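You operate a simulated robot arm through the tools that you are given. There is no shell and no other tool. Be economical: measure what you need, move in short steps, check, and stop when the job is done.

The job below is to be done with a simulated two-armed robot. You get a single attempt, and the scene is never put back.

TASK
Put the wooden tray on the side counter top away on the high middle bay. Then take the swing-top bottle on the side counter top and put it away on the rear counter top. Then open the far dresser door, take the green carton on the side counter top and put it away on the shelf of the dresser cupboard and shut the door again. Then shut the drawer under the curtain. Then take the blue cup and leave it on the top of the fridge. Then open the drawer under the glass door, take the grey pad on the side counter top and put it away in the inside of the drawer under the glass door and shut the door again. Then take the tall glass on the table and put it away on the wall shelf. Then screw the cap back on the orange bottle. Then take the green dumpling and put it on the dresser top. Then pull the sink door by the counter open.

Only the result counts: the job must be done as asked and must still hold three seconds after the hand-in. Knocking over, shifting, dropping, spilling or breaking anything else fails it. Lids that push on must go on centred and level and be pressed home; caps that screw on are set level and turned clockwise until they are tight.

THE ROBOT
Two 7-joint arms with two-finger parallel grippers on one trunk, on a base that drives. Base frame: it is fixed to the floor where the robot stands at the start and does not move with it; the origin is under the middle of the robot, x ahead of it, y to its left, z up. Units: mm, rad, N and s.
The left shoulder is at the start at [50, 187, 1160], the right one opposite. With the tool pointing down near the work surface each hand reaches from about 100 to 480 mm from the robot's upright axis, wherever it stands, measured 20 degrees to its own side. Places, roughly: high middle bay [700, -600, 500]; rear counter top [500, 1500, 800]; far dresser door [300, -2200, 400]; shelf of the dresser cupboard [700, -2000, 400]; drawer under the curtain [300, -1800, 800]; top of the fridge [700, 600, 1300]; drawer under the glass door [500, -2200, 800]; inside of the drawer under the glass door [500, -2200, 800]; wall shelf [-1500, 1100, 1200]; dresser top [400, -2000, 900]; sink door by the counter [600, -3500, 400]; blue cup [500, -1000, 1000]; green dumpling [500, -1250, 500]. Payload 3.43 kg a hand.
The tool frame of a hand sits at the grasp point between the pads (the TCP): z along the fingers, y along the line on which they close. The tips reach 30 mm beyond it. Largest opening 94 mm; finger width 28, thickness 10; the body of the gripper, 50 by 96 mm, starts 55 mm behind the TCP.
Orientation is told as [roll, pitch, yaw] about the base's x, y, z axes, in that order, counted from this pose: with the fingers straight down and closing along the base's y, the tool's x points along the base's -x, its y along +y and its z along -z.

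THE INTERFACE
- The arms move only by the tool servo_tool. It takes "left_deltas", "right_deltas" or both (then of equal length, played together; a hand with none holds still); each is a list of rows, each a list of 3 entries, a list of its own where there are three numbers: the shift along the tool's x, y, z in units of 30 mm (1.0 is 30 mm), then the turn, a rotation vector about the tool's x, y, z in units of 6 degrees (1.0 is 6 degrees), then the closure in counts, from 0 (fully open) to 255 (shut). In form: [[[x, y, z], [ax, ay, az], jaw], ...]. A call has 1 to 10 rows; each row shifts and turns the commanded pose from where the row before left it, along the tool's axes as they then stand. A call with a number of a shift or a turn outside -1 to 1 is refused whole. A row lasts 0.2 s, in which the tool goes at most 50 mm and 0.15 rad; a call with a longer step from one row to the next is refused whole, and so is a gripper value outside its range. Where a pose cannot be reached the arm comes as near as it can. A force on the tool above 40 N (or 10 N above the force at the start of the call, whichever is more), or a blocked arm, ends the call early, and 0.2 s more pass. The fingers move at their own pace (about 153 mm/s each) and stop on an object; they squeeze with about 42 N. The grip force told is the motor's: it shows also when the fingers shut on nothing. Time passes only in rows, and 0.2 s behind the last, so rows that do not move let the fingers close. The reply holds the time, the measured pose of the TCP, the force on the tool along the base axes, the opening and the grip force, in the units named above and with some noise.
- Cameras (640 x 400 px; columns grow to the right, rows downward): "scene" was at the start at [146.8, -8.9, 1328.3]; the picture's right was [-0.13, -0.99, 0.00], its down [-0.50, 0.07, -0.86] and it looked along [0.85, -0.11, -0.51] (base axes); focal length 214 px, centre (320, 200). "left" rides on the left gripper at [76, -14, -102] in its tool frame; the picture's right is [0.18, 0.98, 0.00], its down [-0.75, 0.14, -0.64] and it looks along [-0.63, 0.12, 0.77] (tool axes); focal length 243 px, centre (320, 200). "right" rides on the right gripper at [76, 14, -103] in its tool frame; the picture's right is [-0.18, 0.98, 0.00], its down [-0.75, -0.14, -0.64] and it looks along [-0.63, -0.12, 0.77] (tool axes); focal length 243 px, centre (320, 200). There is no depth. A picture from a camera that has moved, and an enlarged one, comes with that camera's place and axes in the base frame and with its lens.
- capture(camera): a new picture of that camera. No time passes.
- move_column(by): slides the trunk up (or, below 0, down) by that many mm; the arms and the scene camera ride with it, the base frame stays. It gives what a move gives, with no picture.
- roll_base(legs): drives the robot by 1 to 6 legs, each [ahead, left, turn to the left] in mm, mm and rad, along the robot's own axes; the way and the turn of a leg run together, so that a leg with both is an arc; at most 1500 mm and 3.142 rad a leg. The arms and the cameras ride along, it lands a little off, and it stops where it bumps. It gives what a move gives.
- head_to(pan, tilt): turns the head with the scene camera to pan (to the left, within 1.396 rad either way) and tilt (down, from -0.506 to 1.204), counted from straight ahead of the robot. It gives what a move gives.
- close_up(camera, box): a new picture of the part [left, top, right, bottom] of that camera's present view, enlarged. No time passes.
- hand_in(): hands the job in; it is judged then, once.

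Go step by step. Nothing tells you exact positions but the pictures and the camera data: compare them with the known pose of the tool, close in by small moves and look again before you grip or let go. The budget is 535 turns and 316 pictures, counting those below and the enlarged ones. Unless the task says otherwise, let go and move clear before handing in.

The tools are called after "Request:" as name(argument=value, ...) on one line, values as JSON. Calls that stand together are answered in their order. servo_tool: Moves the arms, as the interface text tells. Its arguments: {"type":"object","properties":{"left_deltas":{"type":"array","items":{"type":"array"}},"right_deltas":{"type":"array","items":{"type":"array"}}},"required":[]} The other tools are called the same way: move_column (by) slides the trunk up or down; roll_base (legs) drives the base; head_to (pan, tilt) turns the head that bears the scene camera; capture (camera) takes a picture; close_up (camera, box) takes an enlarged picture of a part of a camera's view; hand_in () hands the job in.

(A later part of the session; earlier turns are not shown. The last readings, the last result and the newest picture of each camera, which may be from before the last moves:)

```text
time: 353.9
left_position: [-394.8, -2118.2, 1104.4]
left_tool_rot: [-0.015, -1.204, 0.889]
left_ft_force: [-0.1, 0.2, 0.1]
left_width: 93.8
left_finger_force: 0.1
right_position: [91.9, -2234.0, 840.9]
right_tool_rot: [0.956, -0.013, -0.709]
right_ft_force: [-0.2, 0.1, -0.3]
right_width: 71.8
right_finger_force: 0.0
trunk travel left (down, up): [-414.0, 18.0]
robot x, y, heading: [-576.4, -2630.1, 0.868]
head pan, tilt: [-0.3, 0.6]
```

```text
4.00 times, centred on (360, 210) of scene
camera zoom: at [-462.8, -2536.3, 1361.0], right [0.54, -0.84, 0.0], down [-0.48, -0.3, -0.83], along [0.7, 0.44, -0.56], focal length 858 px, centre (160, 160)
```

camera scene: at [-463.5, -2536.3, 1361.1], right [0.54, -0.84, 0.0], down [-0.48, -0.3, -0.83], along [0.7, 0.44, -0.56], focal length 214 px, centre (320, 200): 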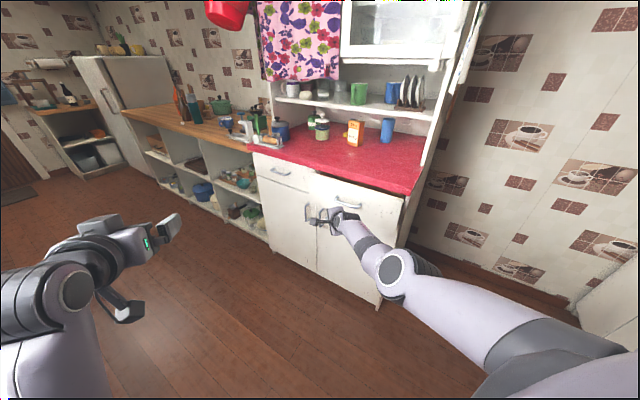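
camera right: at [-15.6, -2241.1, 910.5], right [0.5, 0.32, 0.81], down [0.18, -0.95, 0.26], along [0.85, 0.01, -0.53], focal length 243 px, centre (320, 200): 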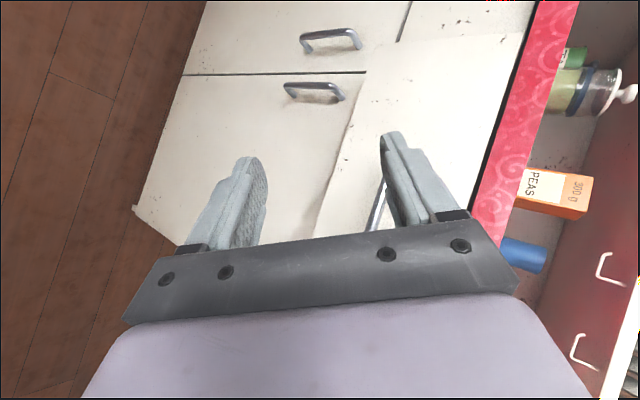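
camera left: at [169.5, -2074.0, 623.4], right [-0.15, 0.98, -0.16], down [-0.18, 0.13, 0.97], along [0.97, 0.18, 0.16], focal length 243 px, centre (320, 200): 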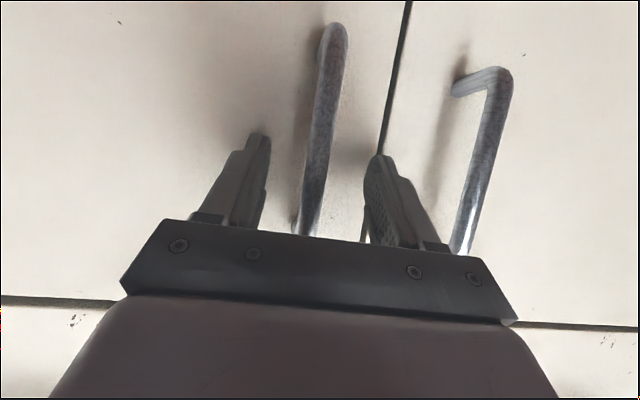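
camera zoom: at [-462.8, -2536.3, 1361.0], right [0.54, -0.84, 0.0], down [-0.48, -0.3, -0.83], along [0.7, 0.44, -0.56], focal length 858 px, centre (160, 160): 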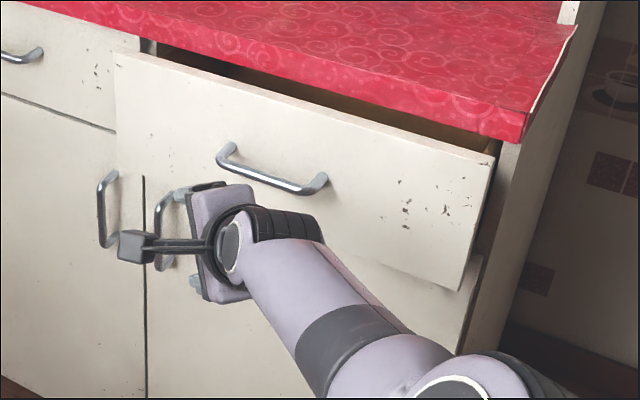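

Request:
roll_base(legs=[[75, -88, 0]])

Request:
capture(camera="right")

```text
time: 355.1
left_position: [-282.0, -2116.1, 1104.5]
left_tool_rot: [-0.017, -1.204, 0.894]
left_ft_force: [0.6, -0.1, 0.0]
left_width: 93.8
left_finger_force: 0.1
right_position: [204.7, -2228.5, 839.9]
right_tool_rot: [0.953, -0.011, -0.702]
right_ft_force: [0.0, 0.1, 0.5]
right_width: 71.8
right_finger_force: 0.1
trunk travel left (down, up): [-414.0, 18.0]
robot x, y, heading: [-457.3, -2630.1, 0.871]
head pan, tilt: [-0.3, 0.6]
```

```text
121 pictures are left
camera right: at [97.8, -2236.5, 910.0], right [0.5, 0.32, 0.8], down [0.18, -0.95, 0.26], along [0.85, 0.01, -0.53], focal length 243 px, centre (320, 200)
```

right: 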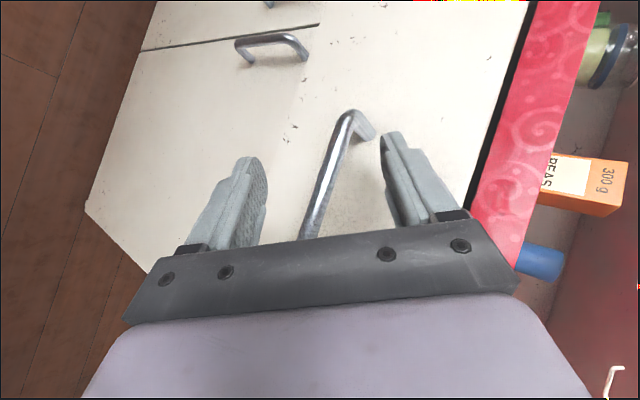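

Request:
roll_base(legs=[[8, -18, 0]])

Request:
servo_tool(right_deltas=[[[0, 0, 0], [0, 0, 0], 200], [[0, 0, 0], [0, 0, 0], 255], [[0, 0, 0], [0, 0, 0], 255], [[0, 0, 0], [0, 0, 0], 255]])

Request:
capture(camera="right")

```text
time: 355.9
left_position: [-262.5, -2121.6, 1103.7]
left_tool_rot: [-0.017, -1.205, 0.892]
left_ft_force: [-0.5, 0.0, -1.0]
left_width: 93.9
left_finger_force: 0.0
right_position: [223.8, -2234.7, 838.8]
right_tool_rot: [0.956, -0.011, -0.705]
right_ft_force: [0.7, -0.4, 0.1]
right_width: 72.1
right_finger_force: 0.0
trunk travel left (down, up): [-414.0, 18.0]
robot x, y, heading: [-439.9, -2633.8, 0.871]
head pan, tilt: [-0.3, 0.6]
```

```text
time: 356.9
left_position: [-264.6, -2122.1, 1104.4]
left_tool_rot: [-0.016, -1.206, 0.894]
left_ft_force: [0.1, 0.0, 0.0]
left_width: 94.2
left_finger_force: 0.0
right_position: [223.0, -2234.8, 843.2]
right_tool_rot: [0.963, -0.012, -0.708]
right_ft_force: [-0.1, 0.4, 7.1]
right_width: 16.7
right_finger_force: 44.5
trunk travel left (down, up): [-414.0, 18.0]
robot x, y, heading: [-441.7, -2633.5, 0.864]
head pan, tilt: [-0.3, 0.6]
```

```text
120 pictures are left
camera right: at [116.3, -2242.1, 912.8], right [0.5, 0.32, 0.81], down [0.18, -0.95, 0.26], along [0.85, 0.01, -0.53], focal length 243 px, centre (320, 200)
```

right: 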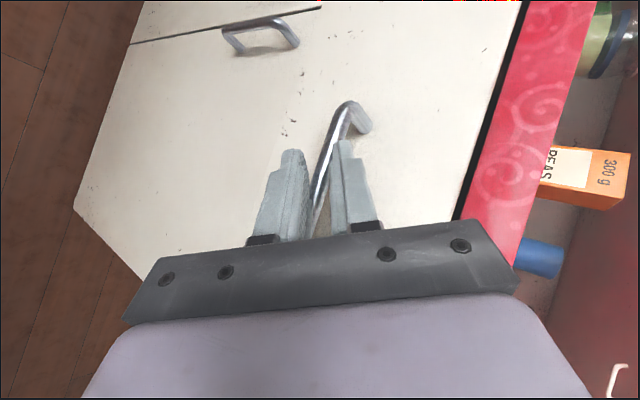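

Request:
roll_base(legs=[[-32, 38, 0], [-32, 38, 0], [-20, 23, 0]])

Request:
capture(camera="scene")

```text
time: 358.8
left_position: [-393.7, -2121.5, 1104.5]
left_tool_rot: [-0.019, -1.205, 0.898]
left_ft_force: [-0.6, 0.2, -0.5]
left_width: 94.1
left_finger_force: 0.0
right_position: [93.4, -2234.5, 840.8]
right_tool_rot: [0.957, -0.012, -0.702]
right_ft_force: [0.3, 0.0, 0.2]
right_width: 0.3
right_finger_force: 32.7
trunk travel left (down, up): [-414.0, 18.0]
robot x, y, heading: [-569.2, -2634.2, 0.875]
head pan, tilt: [-0.3, 0.6]
```

```text
119 pictures are left
camera scene: at [-460.1, -2539.3, 1361.2], right [0.54, -0.84, 0.0], down [-0.47, -0.31, -0.83], along [0.69, 0.45, -0.56], focal length 214 px, centre (320, 200)
```

scene: 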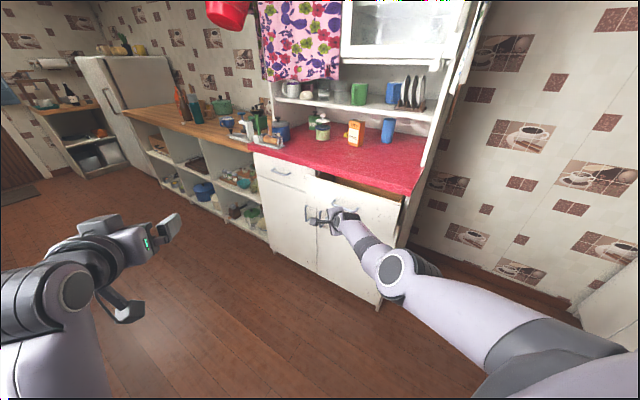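

Request:
servo_tool(right_deltas=[[[0, 0, 0], [0, 0, -1], 255], [[0, 0, 0], [0, 0, -1], 255], [[0, 0, 0], [0, 0, -1], 255], [[0, 0, 0], [0, 0, -1], 255], [[0, 0, 0], [0, 0, -1], 255], [[0, 0, 0], [0, 0, -1], 255], [[0, 0, 0], [0, 0, -1], 255], [[0, 0, 0], [0, 0, -1], 255], [[0, 0, 0], [0, 0, -1], 255], [[0, 0, 0], [0, 0, -1], 255]])

Request:
servo_tool(right_deltas=[[[0, 0, 0], [0, 0, -1], 255], [[0, 0, 0], [0, 0, -1], 255], [[0, 0, 0], [0, 0, -1], 255], [[0, 0, 0], [0, 0, -1], 255], [[0, 0, 0], [0, 0, -1], 255], [[-0.7, 0, -0.6], [0, 1, 0], 255], [[-0.7, 0, -0.6], [0, 1, 0], 255], [[-0.6, 0, -0.7], [0, 1, 0], 255], [[-0.5, 0, -0.8], [0, 1, 0], 255], [[-0.4, 0, -0.8], [0, 0.5, 0], 255]])

Request:
capture(camera="right")

Request:
close_up(camera="scene", box=[250, 120, 430, 240])

```text
time: 361.0
left_position: [-393.4, -2121.9, 1103.1]
left_tool_rot: [-0.019, -1.204, 0.895]
left_ft_force: [0.4, -0.2, 0.3]
left_width: 94.2
left_finger_force: 0.1
right_position: [95.1, -2235.4, 839.3]
right_tool_rot: [0.603, -0.794, 0.092]
right_ft_force: [0.6, -1.0, -0.8]
right_width: 0.1
right_finger_force: 33.3
trunk travel left (down, up): [-414.0, 18.0]
robot x, y, heading: [-568.8, -2636.5, 0.873]
head pan, tilt: [-0.3, 0.6]
```

```text
time: 363.2
left_position: [-394.7, -2121.2, 1105.3]
left_tool_rot: [-0.018, -1.204, 0.895]
left_ft_force: [0.6, -0.6, -0.7]
left_width: 94.0
left_finger_force: 0.1
right_position: [86.4, -2243.2, 975.7]
right_tool_rot: [-0.014, -0.481, 0.874]
right_ft_force: [0.1, -0.5, -0.9]
right_width: 0.0
right_finger_force: 32.4
right hand out of reach, approached as far as the arm can: row 10
trunk travel left (down, up): [-414.0, 18.0]
robot x, y, heading: [-567.8, -2637.8, 0.874]
head pan, tilt: [-0.3, 0.6]
```

```text
118 pictures are left
camera right: at [-0.1, -2320.9, 1032.2], right [-0.65, 0.76, 0.07], down [0.34, 0.2, 0.92], along [0.68, 0.62, -0.39], focal length 243 px, centre (320, 200)
```

right: 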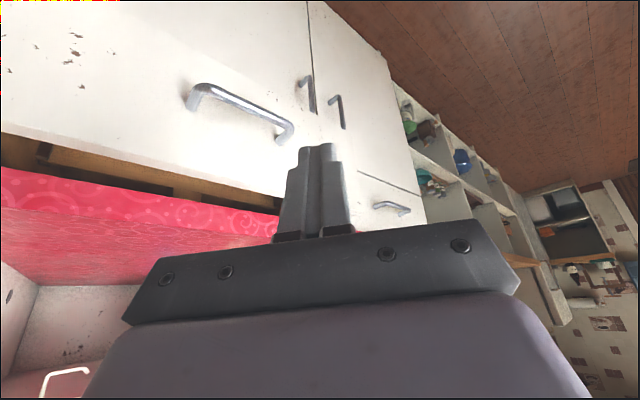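

```text
3.33 times, centred on (340, 180) of scene
camera zoom: at [-459.0, -2539.4, 1361.0], right [0.54, -0.84, 0.0], down [-0.48, -0.31, -0.83], along [0.69, 0.45, -0.56], focal length 715 px, centre (253, 267)
```

zoom: 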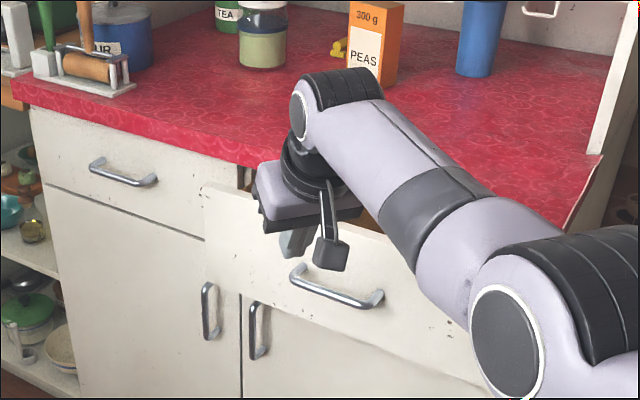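

Request:
roll_base(legs=[[60, 0, 0], [0, 0, -0.874], [0, 1000, 0], [0, 980, 0]])

Request:
head_to(pan=-0.3, tilt=0.5)

Request:
capture(camera="scene")

```text
time: 375.8
left_position: [-20.7, -433.6, 1104.5]
left_tool_rot: [-0.019, -1.203, 0.008]
left_ft_force: [-0.1, -0.1, 0.1]
left_width: 94.0
left_finger_force: 0.1
right_position: [189.1, -880.7, 977.4]
right_tool_rot: [-0.013, -0.484, -0.012]
right_ft_force: [-0.1, 0.6, -0.4]
right_width: 0.0
right_finger_force: 33.1
trunk travel left (down, up): [-414.0, 18.0]
robot x, y, heading: [-527.4, -622.3, -0.011]
head pan, tilt: [-0.3, 0.6]
```

```text
time: 376.5
left_position: [-19.4, -433.7, 1103.9]
left_tool_rot: [-0.016, -1.205, 0.01]
left_ft_force: [0.4, 0.2, 0.9]
left_width: 94.0
left_finger_force: 0.0
right_position: [189.4, -881.0, 976.1]
right_tool_rot: [-0.013, -0.483, -0.012]
right_ft_force: [-1.0, 0.5, -0.4]
right_width: 0.0
right_finger_force: 33.6
trunk travel left (down, up): [-414.0, 18.0]
robot x, y, heading: [-532.8, -618.1, -0.016]
head pan, tilt: [-0.3, 0.499]
```

```text
116 pictures are left
camera scene: at [-385.6, -647.7, 1370.1], right [-0.31, -0.95, 0.0], down [-0.46, 0.15, -0.88], along [0.83, -0.27, -0.48], focal length 214 px, centre (320, 200)
```

scene: 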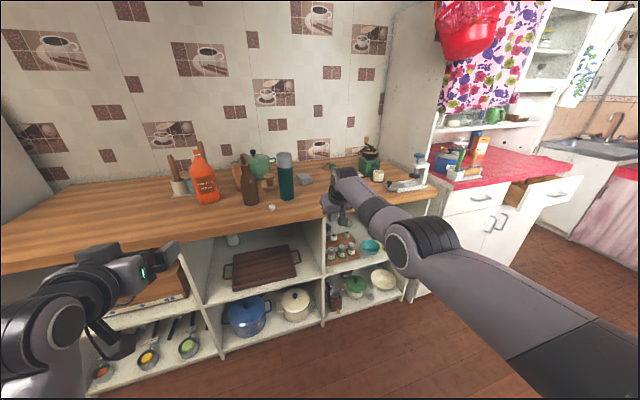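

Request:
close_up(camera="scene", box=[260, 140, 380, 215])

Request:
capture(camera="right")

```text
5.33 times, centred on (320, 178) of scene
camera zoom: at [-385.6, -647.7, 1370.1], right [-0.31, -0.95, 0.0], down [-0.46, 0.15, -0.88], along [0.83, -0.27, -0.48], focal length 1144 px, centre (320, 320)
```

zoom: 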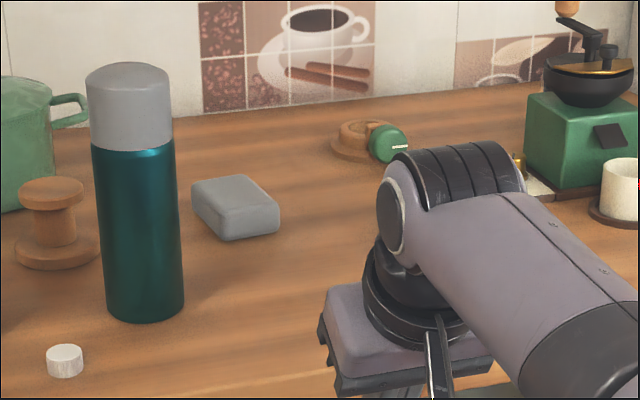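

```text
114 pictures are left
camera right: at [74.2, -863.8, 1032.1], right [0.18, 0.98, 0.07], down [0.37, -0.14, 0.92], along [0.91, -0.14, -0.38], focal length 243 px, centre (320, 200)
```

right: 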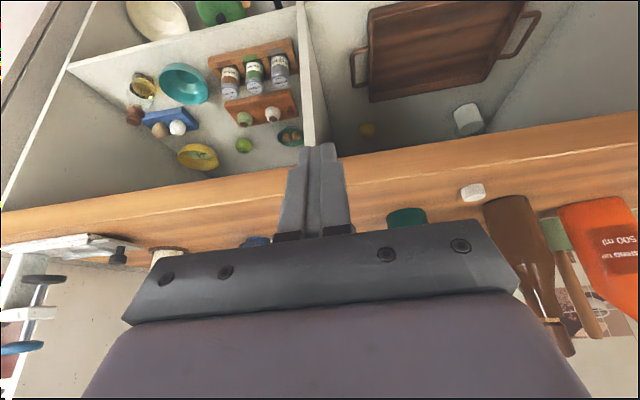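

Request:
roll_base(legs=[[0, 0, 0.266], [-51, -200, 0], [354, -90, 0]])

Request:
servo_tool(right_deltas=[[[0, 0, 0], [0, 0, 0], 0], [[0, 0, 0], [0, 0, 0], 0], [[0, 0, 0], [0, 0, 0], 0]])

Request:
capture(camera="right")

Request:
capture(camera="scene")

```text
time: 380.9
left_position: [277.0, -509.6, 1104.0]
left_tool_rot: [-0.014, -1.204, 0.273]
left_ft_force: [0.2, -0.6, 0.2]
left_width: 94.0
left_finger_force: 0.0
right_position: [595.0, -888.1, 977.3]
right_tool_rot: [-0.01, -0.482, 0.251]
right_ft_force: [0.4, 0.1, -0.9]
right_width: 0.0
right_finger_force: 32.8
trunk travel left (down, up): [-414.0, 18.0]
robot x, y, heading: [-167.4, -822.3, 0.248]
head pan, tilt: [-0.3, 0.499]
```

```text
time: 381.7
left_position: [276.6, -509.7, 1105.4]
left_tool_rot: [-0.017, -1.204, 0.273]
left_ft_force: [0.3, 0.3, 0.4]
left_width: 93.8
left_finger_force: 0.0
right_position: [594.9, -889.1, 977.7]
right_tool_rot: [-0.012, -0.484, 0.249]
right_ft_force: [0.0, -0.3, 0.5]
right_width: 94.2
right_finger_force: 0.0
trunk travel left (down, up): [-414.0, 18.0]
robot x, y, heading: [-170.0, -822.4, 0.249]
head pan, tilt: [-0.3, 0.499]
```

```text
113 pictures are left
camera right: at [480.2, -900.7, 1032.2], right [-0.08, 0.99, 0.07], down [0.39, -0.04, 0.92], along [0.92, 0.1, -0.38], focal length 243 px, centre (320, 200)
```

right: 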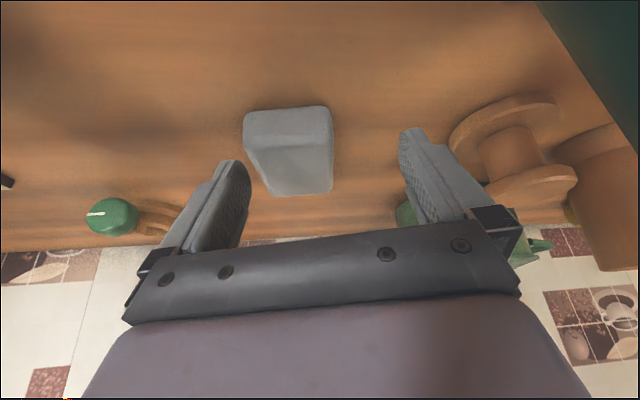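

```text
112 pictures are left
camera scene: at [-19.4, -811.6, 1370.1], right [-0.05, -1.0, 0.0], down [-0.48, 0.02, -0.88], along [0.88, -0.04, -0.48], focal length 214 px, centre (320, 200)
```

scene: 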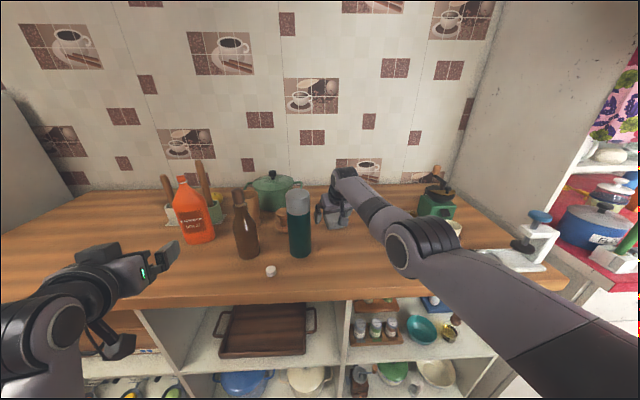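

Request:
roll_base(legs=[[47, -26, 0]])

Request:
servo_tool(right_deltas=[[[0.3, 0, 0.5], [0, 0, 0], 0], [[0.3, 0, 0.5], [0, 0, 0], 0]])

Request:
capture(camera="right")

```text
time: 382.7
left_position: [327.6, -523.3, 1104.1]
left_tool_rot: [-0.016, -1.204, 0.274]
left_ft_force: [0.2, 0.1, 0.3]
left_width: 94.0
left_finger_force: 0.0
right_position: [646.4, -901.0, 975.7]
right_tool_rot: [-0.014, -0.486, 0.252]
right_ft_force: [-0.6, 0.0, -0.8]
right_width: 93.8
right_finger_force: 0.1
trunk travel left (down, up): [-414.0, 18.0]
robot x, y, heading: [-118.5, -838.4, 0.246]
head pan, tilt: [-0.3, 0.499]
```

```text
time: 383.3
left_position: [328.8, -522.9, 1104.0]
left_tool_rot: [-0.015, -1.207, 0.273]
left_ft_force: [-0.6, 0.2, -1.0]
left_width: 94.0
left_finger_force: 0.1
right_position: [642.1, -902.3, 943.1]
right_tool_rot: [-0.013, -0.485, 0.25]
right_ft_force: [1.1, 0.1, 0.2]
right_width: 94.0
right_finger_force: 0.1
trunk travel left (down, up): [-414.0, 18.0]
robot x, y, heading: [-115.9, -837.1, 0.253]
head pan, tilt: [-0.3, 0.499]
```

```text
111 pictures are left
camera right: at [528.7, -915.0, 998.4], right [-0.08, 0.99, 0.07], down [0.39, -0.04, 0.92], along [0.92, 0.1, -0.38], focal length 243 px, centre (320, 200)
```

right: 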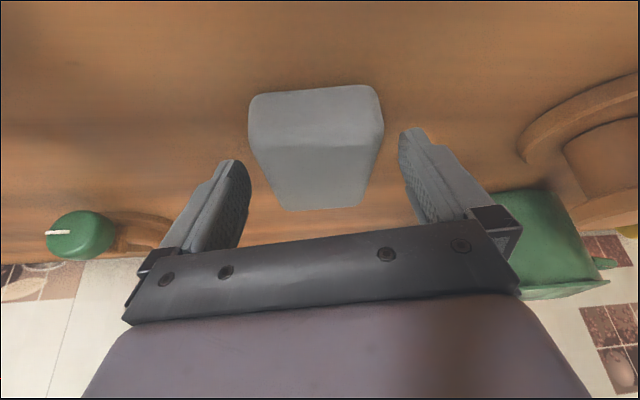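

Request:
servo_tool(right_deltas=[[[0.1, 0, 0.25], [0, 0, 0], 0], [[0.08, 0, 0.15], [0, 0, 0], 0], [[0, 0, 0], [0, 0, 0], 150], [[0, 0, 0], [0, 0, 0], 255], [[0, 0, 0], [0, 0, 0], 255]])

Request:
servo_tool(right_deltas=[[[-0.2, 0, -0.3], [0, 0, 0], 255], [[-0.4, 0, -0.6], [0, 0, 0], 255], [[-0.4, 0, -0.6], [0, 0, 0], 255], [[-0.4, 0, -0.6], [0, 0, 0], 255]])

Request:
capture(camera="right")

```text
time: 384.5
left_position: [325.7, -523.7, 1105.2]
left_tool_rot: [-0.023, -1.206, 0.277]
left_ft_force: [-0.4, -1.3, 0.4]
left_width: 93.9
left_finger_force: 0.2
right_position: [641.5, -899.6, 933.5]
right_tool_rot: [-0.011, -0.491, 0.253]
right_ft_force: [-0.1, 10.2, 15.7]
right_width: 67.6
right_finger_force: 42.0
right hand out of reach, approached as far as the arm can: row 1
trunk travel left (down, up): [-414.0, 18.0]
robot x, y, heading: [-116.3, -835.7, 0.249]
head pan, tilt: [-0.3, 0.499]
```

```text
time: 385.5
left_position: [328.3, -523.3, 1103.3]
left_tool_rot: [-0.018, -1.205, 0.273]
left_ft_force: [0.0, 0.2, 0.8]
left_width: 94.1
left_finger_force: 0.1
right_position: [648.5, -898.8, 1004.4]
right_tool_rot: [-0.014, -0.483, 0.253]
right_ft_force: [-0.2, 0.0, -0.8]
right_width: 67.6
right_finger_force: 41.7
trunk travel left (down, up): [-414.0, 18.0]
robot x, y, heading: [-115.9, -837.7, 0.247]
head pan, tilt: [-0.3, 0.499]
```

```text
110 pictures are left
camera right: at [533.8, -910.8, 1060.4], right [-0.08, 0.99, 0.07], down [0.39, -0.04, 0.92], along [0.92, 0.1, -0.38], focal length 243 px, centre (320, 200)
```

right: 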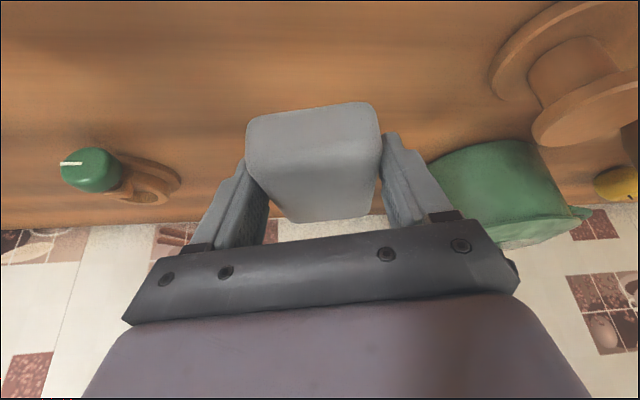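

Request:
roll_base(legs=[[-388, 98, 0], [0, 0, -0.247], [0, -750, 0], [0, -700, 0]])

Request:
servo_tool(left_deltas=[[[0, 0, 0.9], [0, 0.5, 0], 255], [[0, 0, 0.9], [0, 0.5, 0], 255], [[0, 0, 0.9], [0, 1, 0], 255], [[0, 0, 0.9], [0, 1, 0], 255], [[0, 0, 0.9], [0, 1, 0], 255], [[-0.3, 0, 0.8], [0, 1, 0], 255], [[-0.3, 0, 0.5], [0, 1, 0], 255]])

Request:
head_to(pan=0, tilt=0.7)

Request:
capture(camera="scene")

```text
time: 395.9
left_position: [18.1, -2086.0, 1105.1]
left_tool_rot: [-0.015, -1.204, 0.038]
left_ft_force: [0.0, -0.2, 0.4]
left_width: 94.0
left_finger_force: 0.1
right_position: [244.1, -2523.8, 1005.9]
right_tool_rot: [-0.013, -0.485, 0.018]
right_ft_force: [0.4, 0.4, -0.4]
right_width: 67.8
right_finger_force: 41.8
trunk travel left (down, up): [-414.0, 18.0]
robot x, y, heading: [-487.2, -2288.4, 0.017]
head pan, tilt: [-0.3, 0.499]
```

```text
time: 397.5
left_position: [176.3, -2081.9, 1022.8]
left_tool_rot: [-0.009, -0.575, 0.029]
left_ft_force: [0.0, 0.9, 0.1]
left_width: 0.0
left_finger_force: 32.7
right_position: [243.4, -2524.5, 1005.0]
right_tool_rot: [-0.012, -0.485, 0.019]
right_ft_force: [-0.5, 0.4, 0.1]
right_width: 67.8
right_finger_force: 42.0
trunk travel left (down, up): [-414.0, 18.0]
robot x, y, heading: [-483.7, -2293.2, 0.014]
head pan, tilt: [-0.3, 0.499]
```

```text
time: 398.3
left_position: [175.6, -2082.1, 1024.4]
left_tool_rot: [-0.006, -0.575, 0.029]
left_ft_force: [0.2, 0.2, 0.2]
left_width: 0.2
left_finger_force: 33.1
right_position: [244.0, -2525.0, 1005.2]
right_tool_rot: [-0.012, -0.486, 0.019]
right_ft_force: [-0.2, -0.2, 0.2]
right_width: 67.7
right_finger_force: 42.2
trunk travel left (down, up): [-414.0, 18.0]
robot x, y, heading: [-484.4, -2287.5, 0.022]
head pan, tilt: [0.0, 0.7]
```

```text
109 pictures are left
camera scene: at [-342.5, -2283.9, 1352.4], right [0.02, -1.0, 0.0], down [-0.64, -0.01, -0.77], along [0.77, 0.01, -0.64], focal length 214 px, centre (320, 200)
```

scene: 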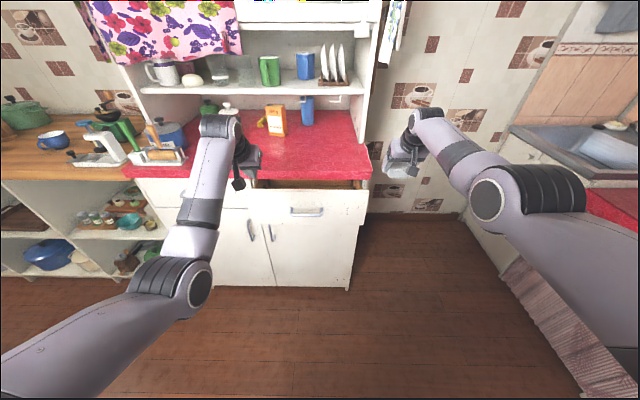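

Request:
roll_base(legs=[[0, -75, -0.02]])

Request:
capture(camera="left")

```text
time: 399.4
left_position: [179.9, -2169.2, 1024.1]
left_tool_rot: [-0.006, -0.576, 0.009]
left_ft_force: [0.1, -0.4, 0.3]
left_width: 0.0
left_finger_force: 33.4
right_position: [238.8, -2612.9, 1004.5]
right_tool_rot: [-0.012, -0.485, 0.001]
right_ft_force: [0.2, 0.6, -0.2]
right_width: 67.7
right_finger_force: 42.1
trunk travel left (down, up): [-414.0, 18.0]
robot x, y, heading: [-481.1, -2362.0, 0.001]
head pan, tilt: [0.0, 0.7]
```

```text
108 pictures are left
camera left: at [60.9, -2182.5, 1068.6], right [-0.16, 0.98, -0.11], down [0.28, 0.15, 0.95], along [0.95, 0.12, -0.3], focal length 243 px, centre (320, 200)
```

left: 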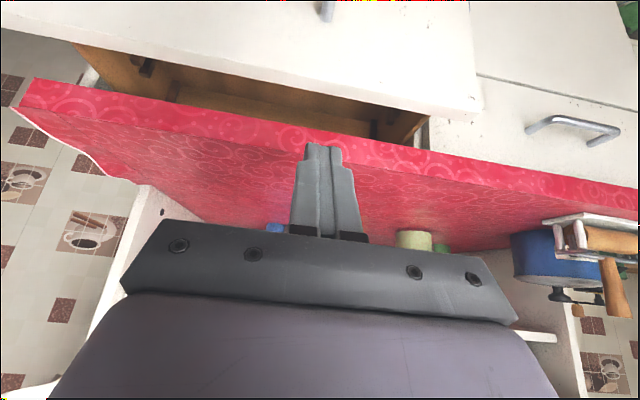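

Request:
servo_tool(left_deltas=[[[0, 0, -0.5], [0, -1, 0], 60], [[0, 0, -0.5], [0, -1, 0], 60], [[0, 0, -0.5], [0, -1, 0], 60], [[0, 0, -0.5], [0, -0.7, 0], 60], [[0, 0, 0], [0, 0, -1], 60], [[0, 0, 0], [0, 0, -1], 60], [[0, 0, 0], [0, 0, -1], 60], [[0, 0, 0], [0, 0, -1], 60], [[0, 0, 0], [0, 0, -1], 60], [[0, 0, 0], [0, 0, -1], 60]])

Request:
servo_tool(left_deltas=[[[0, 0, 0], [0, 0, -1], 60], [[0, 0, 0], [0, 0, -1], 60], [[0, 0, 0], [0, 0, -1], 60], [[0, 0, 0], [0, 0, -1], 60], [[0, 0, 0], [0, 0, -1], 60], [[0, 0, 0], [0, 0, -1], 60], [[0, 0, 0], [0, 0, -1], 60], [[0, 0, 0], [0, 0, -1], 60], [[0, 0, 0], [0, 0, -1], 60]])

Request:
capture(camera="left")

```text
time: 401.6
left_position: [141.1, -2163.5, 1065.8]
left_tool_rot: [-0.7, -0.724, 0.916]
left_ft_force: [0.5, -0.3, 0.0]
left_width: 71.9
left_finger_force: 0.0
right_position: [240.2, -2611.5, 1004.4]
right_tool_rot: [-0.012, -0.485, 0.0]
right_ft_force: [0.3, 0.0, -0.1]
right_width: 67.8
right_finger_force: 42.1
trunk travel left (down, up): [-414.0, 18.0]
robot x, y, heading: [-479.4, -2361.6, -0.003]
head pan, tilt: [0.0, 0.7]
```

```text
time: 403.6
left_position: [141.2, -2107.8, 1059.8]
left_tool_rot: [-0.96, -0.089, 1.659]
left_ft_force: [-0.3, 0.0, -1.1]
left_width: 72.0
left_finger_force: 0.0
right_position: [239.6, -2612.3, 1004.8]
right_tool_rot: [-0.013, -0.486, 0.0]
right_ft_force: [-0.4, -0.1, -0.4]
right_width: 67.8
right_finger_force: 42.1
trunk travel left (down, up): [-414.0, 18.0]
robot x, y, heading: [-486.0, -2363.4, -0.002]
head pan, tilt: [0.0, 0.7]
```

```text
107 pictures are left
camera left: at [73.3, -2195.1, 1124.4], right [-0.55, -0.16, -0.82], down [-0.67, 0.67, 0.32], along [0.5, 0.72, -0.48], focal length 243 px, centre (320, 200)
```

left: 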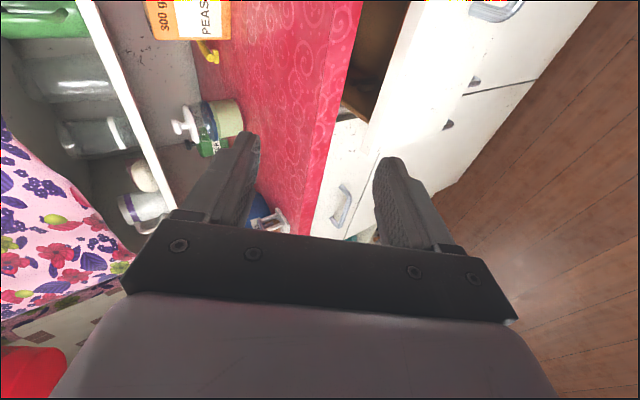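

Request:
roll_base(legs=[[-30, -115, 0]])

Request:
move_column(by=-217)

Request:
capture(camera="left")

Request:
capture(camera="scene")

```text
time: 404.8
left_position: [111.3, -2224.1, 1064.3]
left_tool_rot: [-0.967, -0.088, 1.658]
left_ft_force: [0.1, -0.2, -0.2]
left_width: 71.7
left_finger_force: 0.1
right_position: [210.0, -2727.6, 1005.0]
right_tool_rot: [-0.013, -0.485, -0.001]
right_ft_force: [-0.9, -0.7, -1.0]
right_width: 67.6
right_finger_force: 41.7
trunk travel left (down, up): [-414.0, 18.0]
robot x, y, heading: [-514.9, -2476.7, -0.004]
head pan, tilt: [0.0, 0.7]
```

```text
time: 407.1
left_position: [112.5, -2220.4, 848.6]
left_tool_rot: [-0.967, -0.091, 1.66]
left_ft_force: [0.4, -0.7, -0.5]
left_width: 71.9
left_finger_force: 0.0
right_position: [209.3, -2727.9, 787.7]
right_tool_rot: [-0.011, -0.485, 0.0]
right_ft_force: [-0.5, -0.7, -0.5]
right_width: 67.9
right_finger_force: 41.8
trunk travel left (down, up): [-197.0, 235.0]
robot x, y, heading: [-513.0, -2473.8, -0.004]
head pan, tilt: [0.0, 0.7]
```

```text
106 pictures are left
camera left: at [43.4, -2309.3, 910.9], right [-0.55, -0.16, -0.82], down [-0.67, 0.67, 0.31], along [0.5, 0.72, -0.47], focal length 243 px, centre (320, 200)
```

left: 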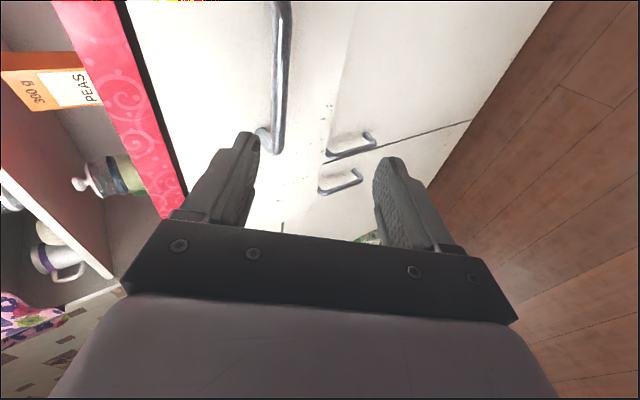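

```text
105 pictures are left
camera scene: at [-372.6, -2475.6, 1135.5], right [0.0, -1.0, 0.0], down [-0.64, 0.0, -0.77], along [0.77, 0.0, -0.64], focal length 214 px, centre (320, 200)
```

scene: 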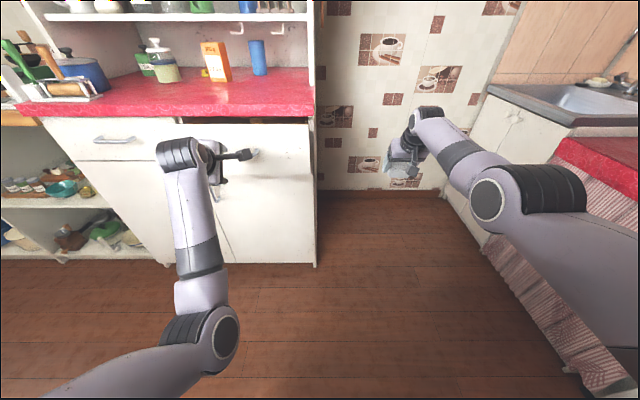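

Request:
roll_base(legs=[[62, -8, 0]])

Request:
move_column(by=-9)

Request:
capture(camera="left")

```text
time: 408.1
left_position: [173.3, -2230.0, 847.3]
left_tool_rot: [-0.967, -0.091, 1.659]
left_ft_force: [0.0, -0.4, -0.4]
left_width: 71.9
left_finger_force: 0.0
right_position: [269.4, -2736.7, 787.7]
right_tool_rot: [-0.012, -0.485, 0.0]
right_ft_force: [-0.1, -0.3, 0.4]
right_width: 67.8
right_finger_force: 42.1
trunk travel left (down, up): [-197.0, 235.0]
robot x, y, heading: [-453.9, -2487.6, -0.006]
head pan, tilt: [0.0, 0.7]
```

```text
time: 408.7
left_position: [172.5, -2229.8, 838.9]
left_tool_rot: [-0.967, -0.09, 1.66]
left_ft_force: [-0.3, 0.6, 0.4]
left_width: 71.9
left_finger_force: 0.1
right_position: [269.3, -2736.2, 777.5]
right_tool_rot: [-0.012, -0.485, -0.002]
right_ft_force: [0.5, -0.3, -0.7]
right_width: 67.8
right_finger_force: 42.0
trunk travel left (down, up): [-188.0, 244.0]
robot x, y, heading: [-452.6, -2488.1, -0.002]
head pan, tilt: [0.0, 0.7]
```

```text
104 pictures are left
camera left: at [104.2, -2317.6, 901.5], right [-0.55, -0.16, -0.82], down [-0.67, 0.67, 0.32], along [0.5, 0.72, -0.47], focal length 243 px, centre (320, 200)
```

left: 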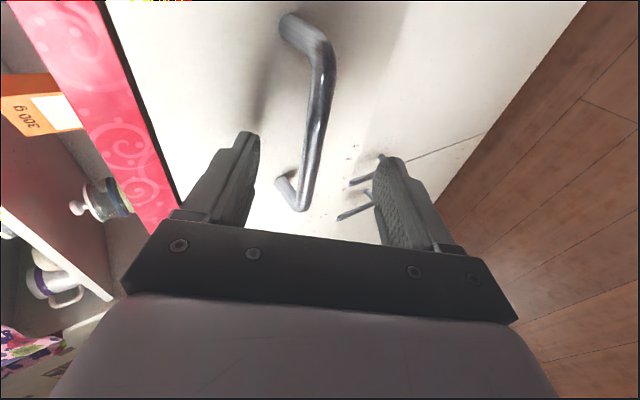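

Request:
roll_base(legs=[[26, 0, 0]])

Request:
servo_tool(left_deltas=[[[0, 0, 0], [0, 0, 0], 200], [[0, 0, 0], [0, 0, 0], 255], [[0, 0, 0], [0, 0, 0], 255], [[0, 0, 0], [0, 0, 0], 255]])

Request:
capture(camera="left")

```text
time: 409.5
left_position: [199.6, -2232.6, 838.4]
left_tool_rot: [-0.967, -0.092, 1.659]
left_ft_force: [-0.3, 0.9, 0.7]
left_width: 71.9
left_finger_force: 0.0
right_position: [297.1, -2736.3, 778.4]
right_tool_rot: [-0.011, -0.485, -0.003]
right_ft_force: [-0.1, 0.0, 0.7]
right_width: 67.8
right_finger_force: 41.9
trunk travel left (down, up): [-188.0, 244.0]
robot x, y, heading: [-429.6, -2488.3, -0.005]
head pan, tilt: [0.0, 0.7]
```

```text
time: 410.5
left_position: [198.5, -2230.4, 840.3]
left_tool_rot: [-0.973, -0.092, 1.661]
left_ft_force: [1.6, 1.9, 9.6]
left_width: 12.0
left_finger_force: 44.9
right_position: [296.1, -2736.7, 778.6]
right_tool_rot: [-0.011, -0.485, -0.002]
right_ft_force: [0.1, 0.4, 0.0]
right_width: 67.7
right_finger_force: 42.0
trunk travel left (down, up): [-188.0, 244.0]
robot x, y, heading: [-426.0, -2484.9, -0.004]
head pan, tilt: [0.0, 0.7]
```

```text
103 pictures are left
camera left: at [130.4, -2317.8, 903.2], right [-0.54, -0.16, -0.82], down [-0.67, 0.67, 0.31], along [0.5, 0.72, -0.47], focal length 243 px, centre (320, 200)
```

left: 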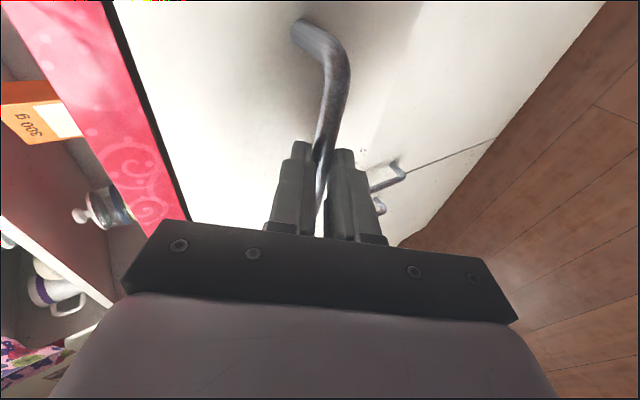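

Request:
roll_base(legs=[[-100, 0, 0]])

Request:
capture(camera="left")

```text
time: 411.6
left_position: [98.0, -2229.6, 840.7]
left_tool_rot: [-0.971, -0.09, 1.658]
left_ft_force: [-1.2, -8.5, 13.1]
left_width: 12.2
left_finger_force: 44.9
right_position: [196.5, -2734.1, 779.2]
right_tool_rot: [-0.014, -0.487, 0.0]
right_ft_force: [-0.5, 0.1, 0.2]
right_width: 67.8
right_finger_force: 42.3
trunk travel left (down, up): [-188.0, 244.0]
robot x, y, heading: [-526.2, -2485.6, -0.004]
head pan, tilt: [0.0, 0.7]
```

```text
102 pictures are left
camera left: at [29.8, -2317.7, 903.3], right [-0.54, -0.16, -0.82], down [-0.67, 0.67, 0.31], along [0.5, 0.72, -0.47], focal length 243 px, centre (320, 200)
```

left: 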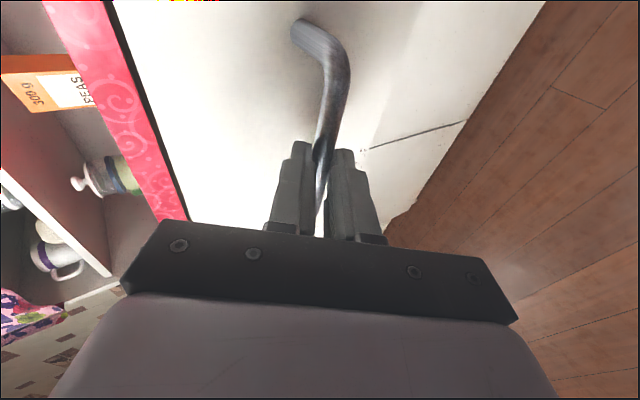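

Request:
servo_tool(left_deltas=[[[0, 0, 0], [0, 0, 0], 100], [[0, 0, 0], [0, 0, 0], 0], [[0, 0, 0], [0, 0, 0], 0]])

Request:
roll_base(legs=[[-48, 0, 0]])

Request:
move_column(by=225)

Request:
capture(camera="scene")

```text
time: 412.4
left_position: [99.6, -2229.2, 839.4]
left_tool_rot: [-0.969, -0.09, 1.66]
left_ft_force: [0.0, 0.4, -0.2]
left_width: 94.0
left_finger_force: 0.1
right_position: [197.8, -2733.4, 779.2]
right_tool_rot: [-0.01, -0.485, 0.0]
right_ft_force: [0.7, 0.1, 0.2]
right_width: 67.6
right_finger_force: 41.4
trunk travel left (down, up): [-188.0, 244.0]
robot x, y, heading: [-523.0, -2488.2, -0.002]
head pan, tilt: [0.0, 0.7]
```

```text
time: 413.4
left_position: [51.4, -2229.8, 839.1]
left_tool_rot: [-0.968, -0.09, 1.659]
left_ft_force: [0.6, -0.2, -0.9]
left_width: 93.9
left_finger_force: 0.1
right_position: [148.8, -2733.9, 779.2]
right_tool_rot: [-0.012, -0.485, 0.002]
right_ft_force: [-0.4, -0.2, -0.2]
right_width: 68.0
right_finger_force: 41.4
trunk travel left (down, up): [-188.0, 244.0]
robot x, y, heading: [-574.1, -2485.7, -0.002]
head pan, tilt: [0.0, 0.7]
```

```text
time: 415.7
left_position: [51.5, -2228.6, 1063.9]
left_tool_rot: [-0.97, -0.092, 1.661]
left_ft_force: [-0.2, -0.2, -0.3]
left_width: 94.0
left_finger_force: 0.0
right_position: [149.5, -2734.8, 1004.3]
right_tool_rot: [-0.011, -0.484, 0.001]
right_ft_force: [-0.7, 0.7, -0.2]
right_width: 67.7
right_finger_force: 42.1
trunk travel left (down, up): [-413.0, 19.0]
robot x, y, heading: [-573.6, -2485.7, 0.001]
head pan, tilt: [0.0, 0.7]
```

```text
101 pictures are left
camera scene: at [-432.8, -2483.5, 1351.3], right [0.0, -1.0, 0.0], down [-0.64, 0.0, -0.76], along [0.76, 0.0, -0.64], focal length 214 px, centre (320, 200)
```

scene: 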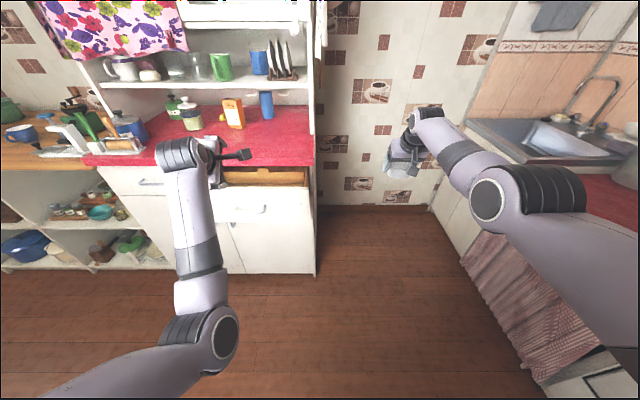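

Request:
roll_base(legs=[[0, 495, 0], [92, 0, 0]])

Request:
capture(camera="right")

```text
time: 419.3
left_position: [145.3, -1745.4, 1063.7]
left_tool_rot: [-0.969, -0.091, 1.659]
left_ft_force: [0.7, 0.0, -0.9]
left_width: 93.7
left_finger_force: 0.1
right_position: [242.3, -2250.3, 1003.5]
right_tool_rot: [-0.013, -0.483, -0.001]
right_ft_force: [-0.6, -0.7, -1.4]
right_width: 67.8
right_finger_force: 42.0
trunk travel left (down, up): [-413.0, 19.0]
robot x, y, heading: [-479.2, -2003.2, 0.0]
head pan, tilt: [0.0, 0.7]
```

```text
100 pictures are left
camera right: at [127.6, -2234.2, 1058.9], right [0.17, 0.98, 0.07], down [0.37, -0.13, 0.92], along [0.91, -0.13, -0.38], focal length 243 px, centre (320, 200)
```

right: 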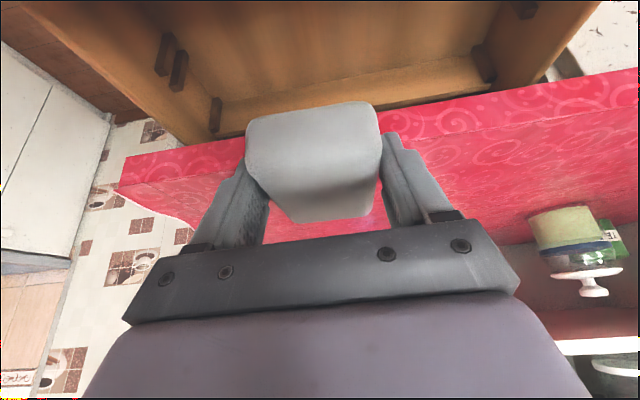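

Request:
move_column(by=-140)

Request:
capture(camera="right")

```text
time: 421.0
left_position: [143.3, -1745.4, 924.1]
left_tool_rot: [-0.971, -0.09, 1.661]
left_ft_force: [-0.3, -0.1, 0.3]
left_width: 94.0
left_finger_force: 0.1
right_position: [241.6, -2251.1, 864.1]
right_tool_rot: [-0.011, -0.486, 0.0]
right_ft_force: [0.5, -0.4, -0.9]
right_width: 67.8
right_finger_force: 42.4
trunk travel left (down, up): [-273.0, 159.0]
robot x, y, heading: [-486.3, -2001.6, 0.002]
head pan, tilt: [0.0, 0.7]
```

```text
99 pictures are left
camera right: at [126.8, -2234.2, 919.6], right [0.17, 0.98, 0.07], down [0.37, -0.13, 0.92], along [0.92, -0.13, -0.38], focal length 243 px, centre (320, 200)
```

right: 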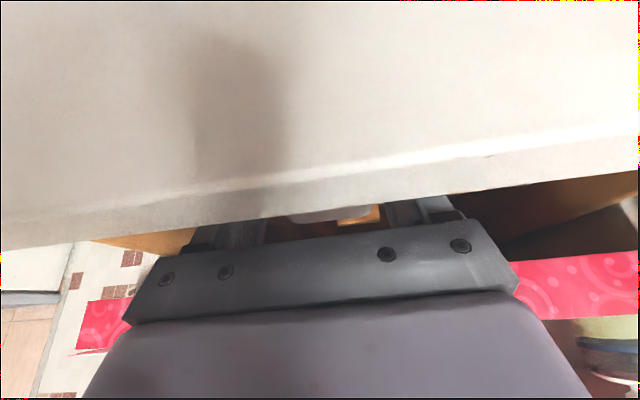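

Request:
move_column(by=-14)

Request:
move_column(by=-8)

```text
time: 421.6
left_position: [143.6, -1745.0, 910.1]
left_tool_rot: [-0.973, -0.09, 1.66]
left_ft_force: [0.6, 0.5, 0.1]
left_width: 93.9
left_finger_force: 0.1
right_position: [241.3, -2251.3, 849.6]
right_tool_rot: [-0.012, -0.485, 0.001]
right_ft_force: [0.0, 0.0, -0.3]
right_width: 67.9
right_finger_force: 41.7
trunk travel left (down, up): [-259.0, 173.0]
robot x, y, heading: [-486.2, -2002.2, -0.003]
head pan, tilt: [0.0, 0.7]
```

```text
time: 422.2
left_position: [143.4, -1745.0, 902.1]
left_tool_rot: [-0.969, -0.091, 1.657]
left_ft_force: [0.7, -0.5, 0.9]
left_width: 93.9
left_finger_force: 0.1
right_position: [240.3, -2250.3, 843.0]
right_tool_rot: [-0.011, -0.485, 0.0]
right_ft_force: [-0.5, 0.4, -0.7]
right_width: 67.8
right_finger_force: 42.0
trunk travel left (down, up): [-251.0, 181.0]
robot x, y, heading: [-483.8, -2004.1, -0.001]
head pan, tilt: [0.0, 0.7]
```

Request:
move_column(by=-14)

Request:
servo_tool(right_deltas=[[[0, 0, 0], [0, 0, 0], 30], [[0, 0, 0], [0, 0, 0], 0], [[0, 0, 0], [0, 0, 0], 0]])

Request:
move_column(by=190)

Request:
capture(camera="right")

```text
time: 422.8
left_position: [142.9, -1745.0, 888.2]
left_tool_rot: [-0.969, -0.091, 1.659]
left_ft_force: [0.4, -0.5, -1.0]
left_width: 93.7
left_finger_force: 0.1
right_position: [241.3, -2250.7, 826.2]
right_tool_rot: [-0.012, -0.483, 0.001]
right_ft_force: [1.1, -0.4, -0.6]
right_width: 67.6
right_finger_force: 41.9
trunk travel left (down, up): [-237.0, 195.0]
robot x, y, heading: [-480.6, -2002.4, 0.003]
head pan, tilt: [0.0, 0.7]
```

```text
time: 423.6
left_position: [143.4, -1745.5, 888.2]
left_tool_rot: [-0.969, -0.09, 1.66]
left_ft_force: [0.5, 0.7, -1.1]
left_width: 93.7
left_finger_force: 0.1
right_position: [241.5, -2250.8, 828.0]
right_tool_rot: [-0.012, -0.486, 0.001]
right_ft_force: [0.3, 1.2, 0.3]
right_width: 94.1
right_finger_force: 0.0
trunk travel left (down, up): [-237.0, 195.0]
robot x, y, heading: [-483.2, -2002.7, -0.002]
head pan, tilt: [0.0, 0.7]
```

```text
time: 425.7
left_position: [143.2, -1745.7, 1078.5]
left_tool_rot: [-0.968, -0.09, 1.663]
left_ft_force: [-1.2, 0.7, 0.3]
left_width: 94.1
left_finger_force: 0.0
right_position: [242.5, -2249.7, 1017.9]
right_tool_rot: [-0.012, -0.484, -0.002]
right_ft_force: [0.8, 0.9, -0.2]
right_width: 94.1
right_finger_force: 0.0
trunk travel left (down, up): [-427.0, 5.0]
robot x, y, heading: [-481.9, -2001.2, -0.001]
head pan, tilt: [0.0, 0.7]
```

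```text
98 pictures are left
camera right: at [126.9, -2234.2, 1073.3], right [0.17, 0.98, 0.07], down [0.37, -0.13, 0.92], along [0.91, -0.13, -0.38], focal length 243 px, centre (320, 200)
```

right: 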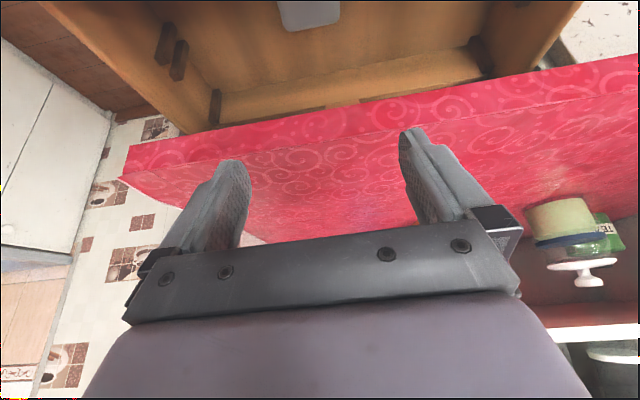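

Request:
roll_base(legs=[[-88, 0, 0], [0, -500, 0]])

Request:
servo_tool(left_deltas=[[[0, 0, 0], [0, 0, 0], 255], [[0, 0, 0], [0, 0, 0], 255], [[0, 0, 0], [0, 0, 0], 255]])

Request:
move_column(by=-235)

Request:
roll_base(legs=[[150, 0, 0], [80, 0, 0]])

Request:
capture(camera="scene")

```text
time: 429.3
left_position: [54.2, -2246.1, 1078.2]
left_tool_rot: [-0.97, -0.092, 1.654]
left_ft_force: [-0.5, -0.3, -0.3]
left_width: 94.0
left_finger_force: 0.0
right_position: [149.3, -2751.8, 1018.5]
right_tool_rot: [-0.013, -0.484, -0.005]
right_ft_force: [0.2, 0.9, 0.0]
right_width: 94.1
right_finger_force: 0.0
trunk travel left (down, up): [-427.0, 5.0]
robot x, y, heading: [-577.5, -2497.6, -0.008]
head pan, tilt: [0.0, 0.7]
```

```text
time: 430.1
left_position: [53.3, -2245.6, 1078.1]
left_tool_rot: [-0.968, -0.091, 1.655]
left_ft_force: [0.2, 0.0, 0.1]
left_width: 0.0
left_finger_force: 33.3
right_position: [147.8, -2751.3, 1017.9]
right_tool_rot: [-0.012, -0.484, -0.005]
right_ft_force: [-0.6, -1.7, 0.2]
right_width: 94.0
right_finger_force: 0.1
trunk travel left (down, up): [-427.0, 5.0]
robot x, y, heading: [-571.0, -2497.0, -0.009]
head pan, tilt: [0.0, 0.7]
```

```text
time: 432.6
left_position: [53.8, -2246.2, 843.8]
left_tool_rot: [-0.97, -0.09, 1.654]
left_ft_force: [0.3, 0.2, 0.0]
left_width: 0.2
left_finger_force: 33.0
right_position: [149.8, -2752.2, 783.6]
right_tool_rot: [-0.012, -0.485, -0.004]
right_ft_force: [0.6, 0.3, 0.7]
right_width: 93.9
right_finger_force: 0.1
trunk travel left (down, up): [-192.0, 240.0]
robot x, y, heading: [-573.6, -2499.8, -0.008]
head pan, tilt: [0.0, 0.7]
```

```text
time: 434.6
left_position: [263.1, -2248.7, 845.2]
left_tool_rot: [-0.958, -0.094, 1.654]
left_ft_force: [-8.9, -1.6, 2.9]
left_width: 0.0
left_finger_force: 32.9
right_position: [360.1, -2752.4, 782.7]
right_tool_rot: [-0.013, -0.484, -0.005]
right_ft_force: [0.1, -0.7, 0.2]
right_width: 94.0
right_finger_force: 0.1
trunk travel left (down, up): [-192.0, 240.0]
robot x, y, heading: [-361.1, -2500.6, -0.006]
head pan, tilt: [0.0, 0.7]
stopped in leg 2: the force on the tool passed its limit (the readings are from after the stop); the commanded pose is now the measured one
```

```text
97 pictures are left
camera scene: at [-220.1, -2499.5, 1130.5], right [-0.01, -1.0, 0.0], down [-0.64, 0.01, -0.77], along [0.77, -0.01, -0.64], focal length 214 px, centre (320, 200)
```

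scene: 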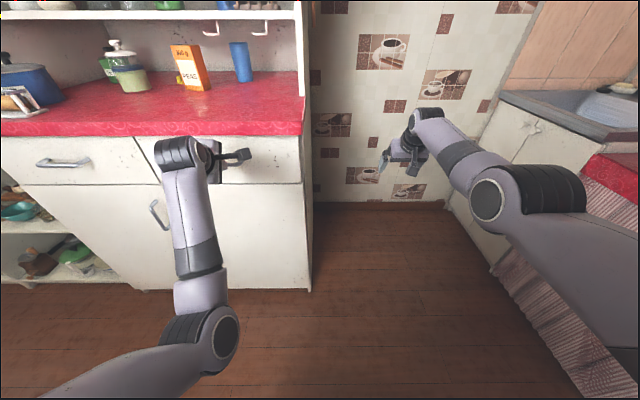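

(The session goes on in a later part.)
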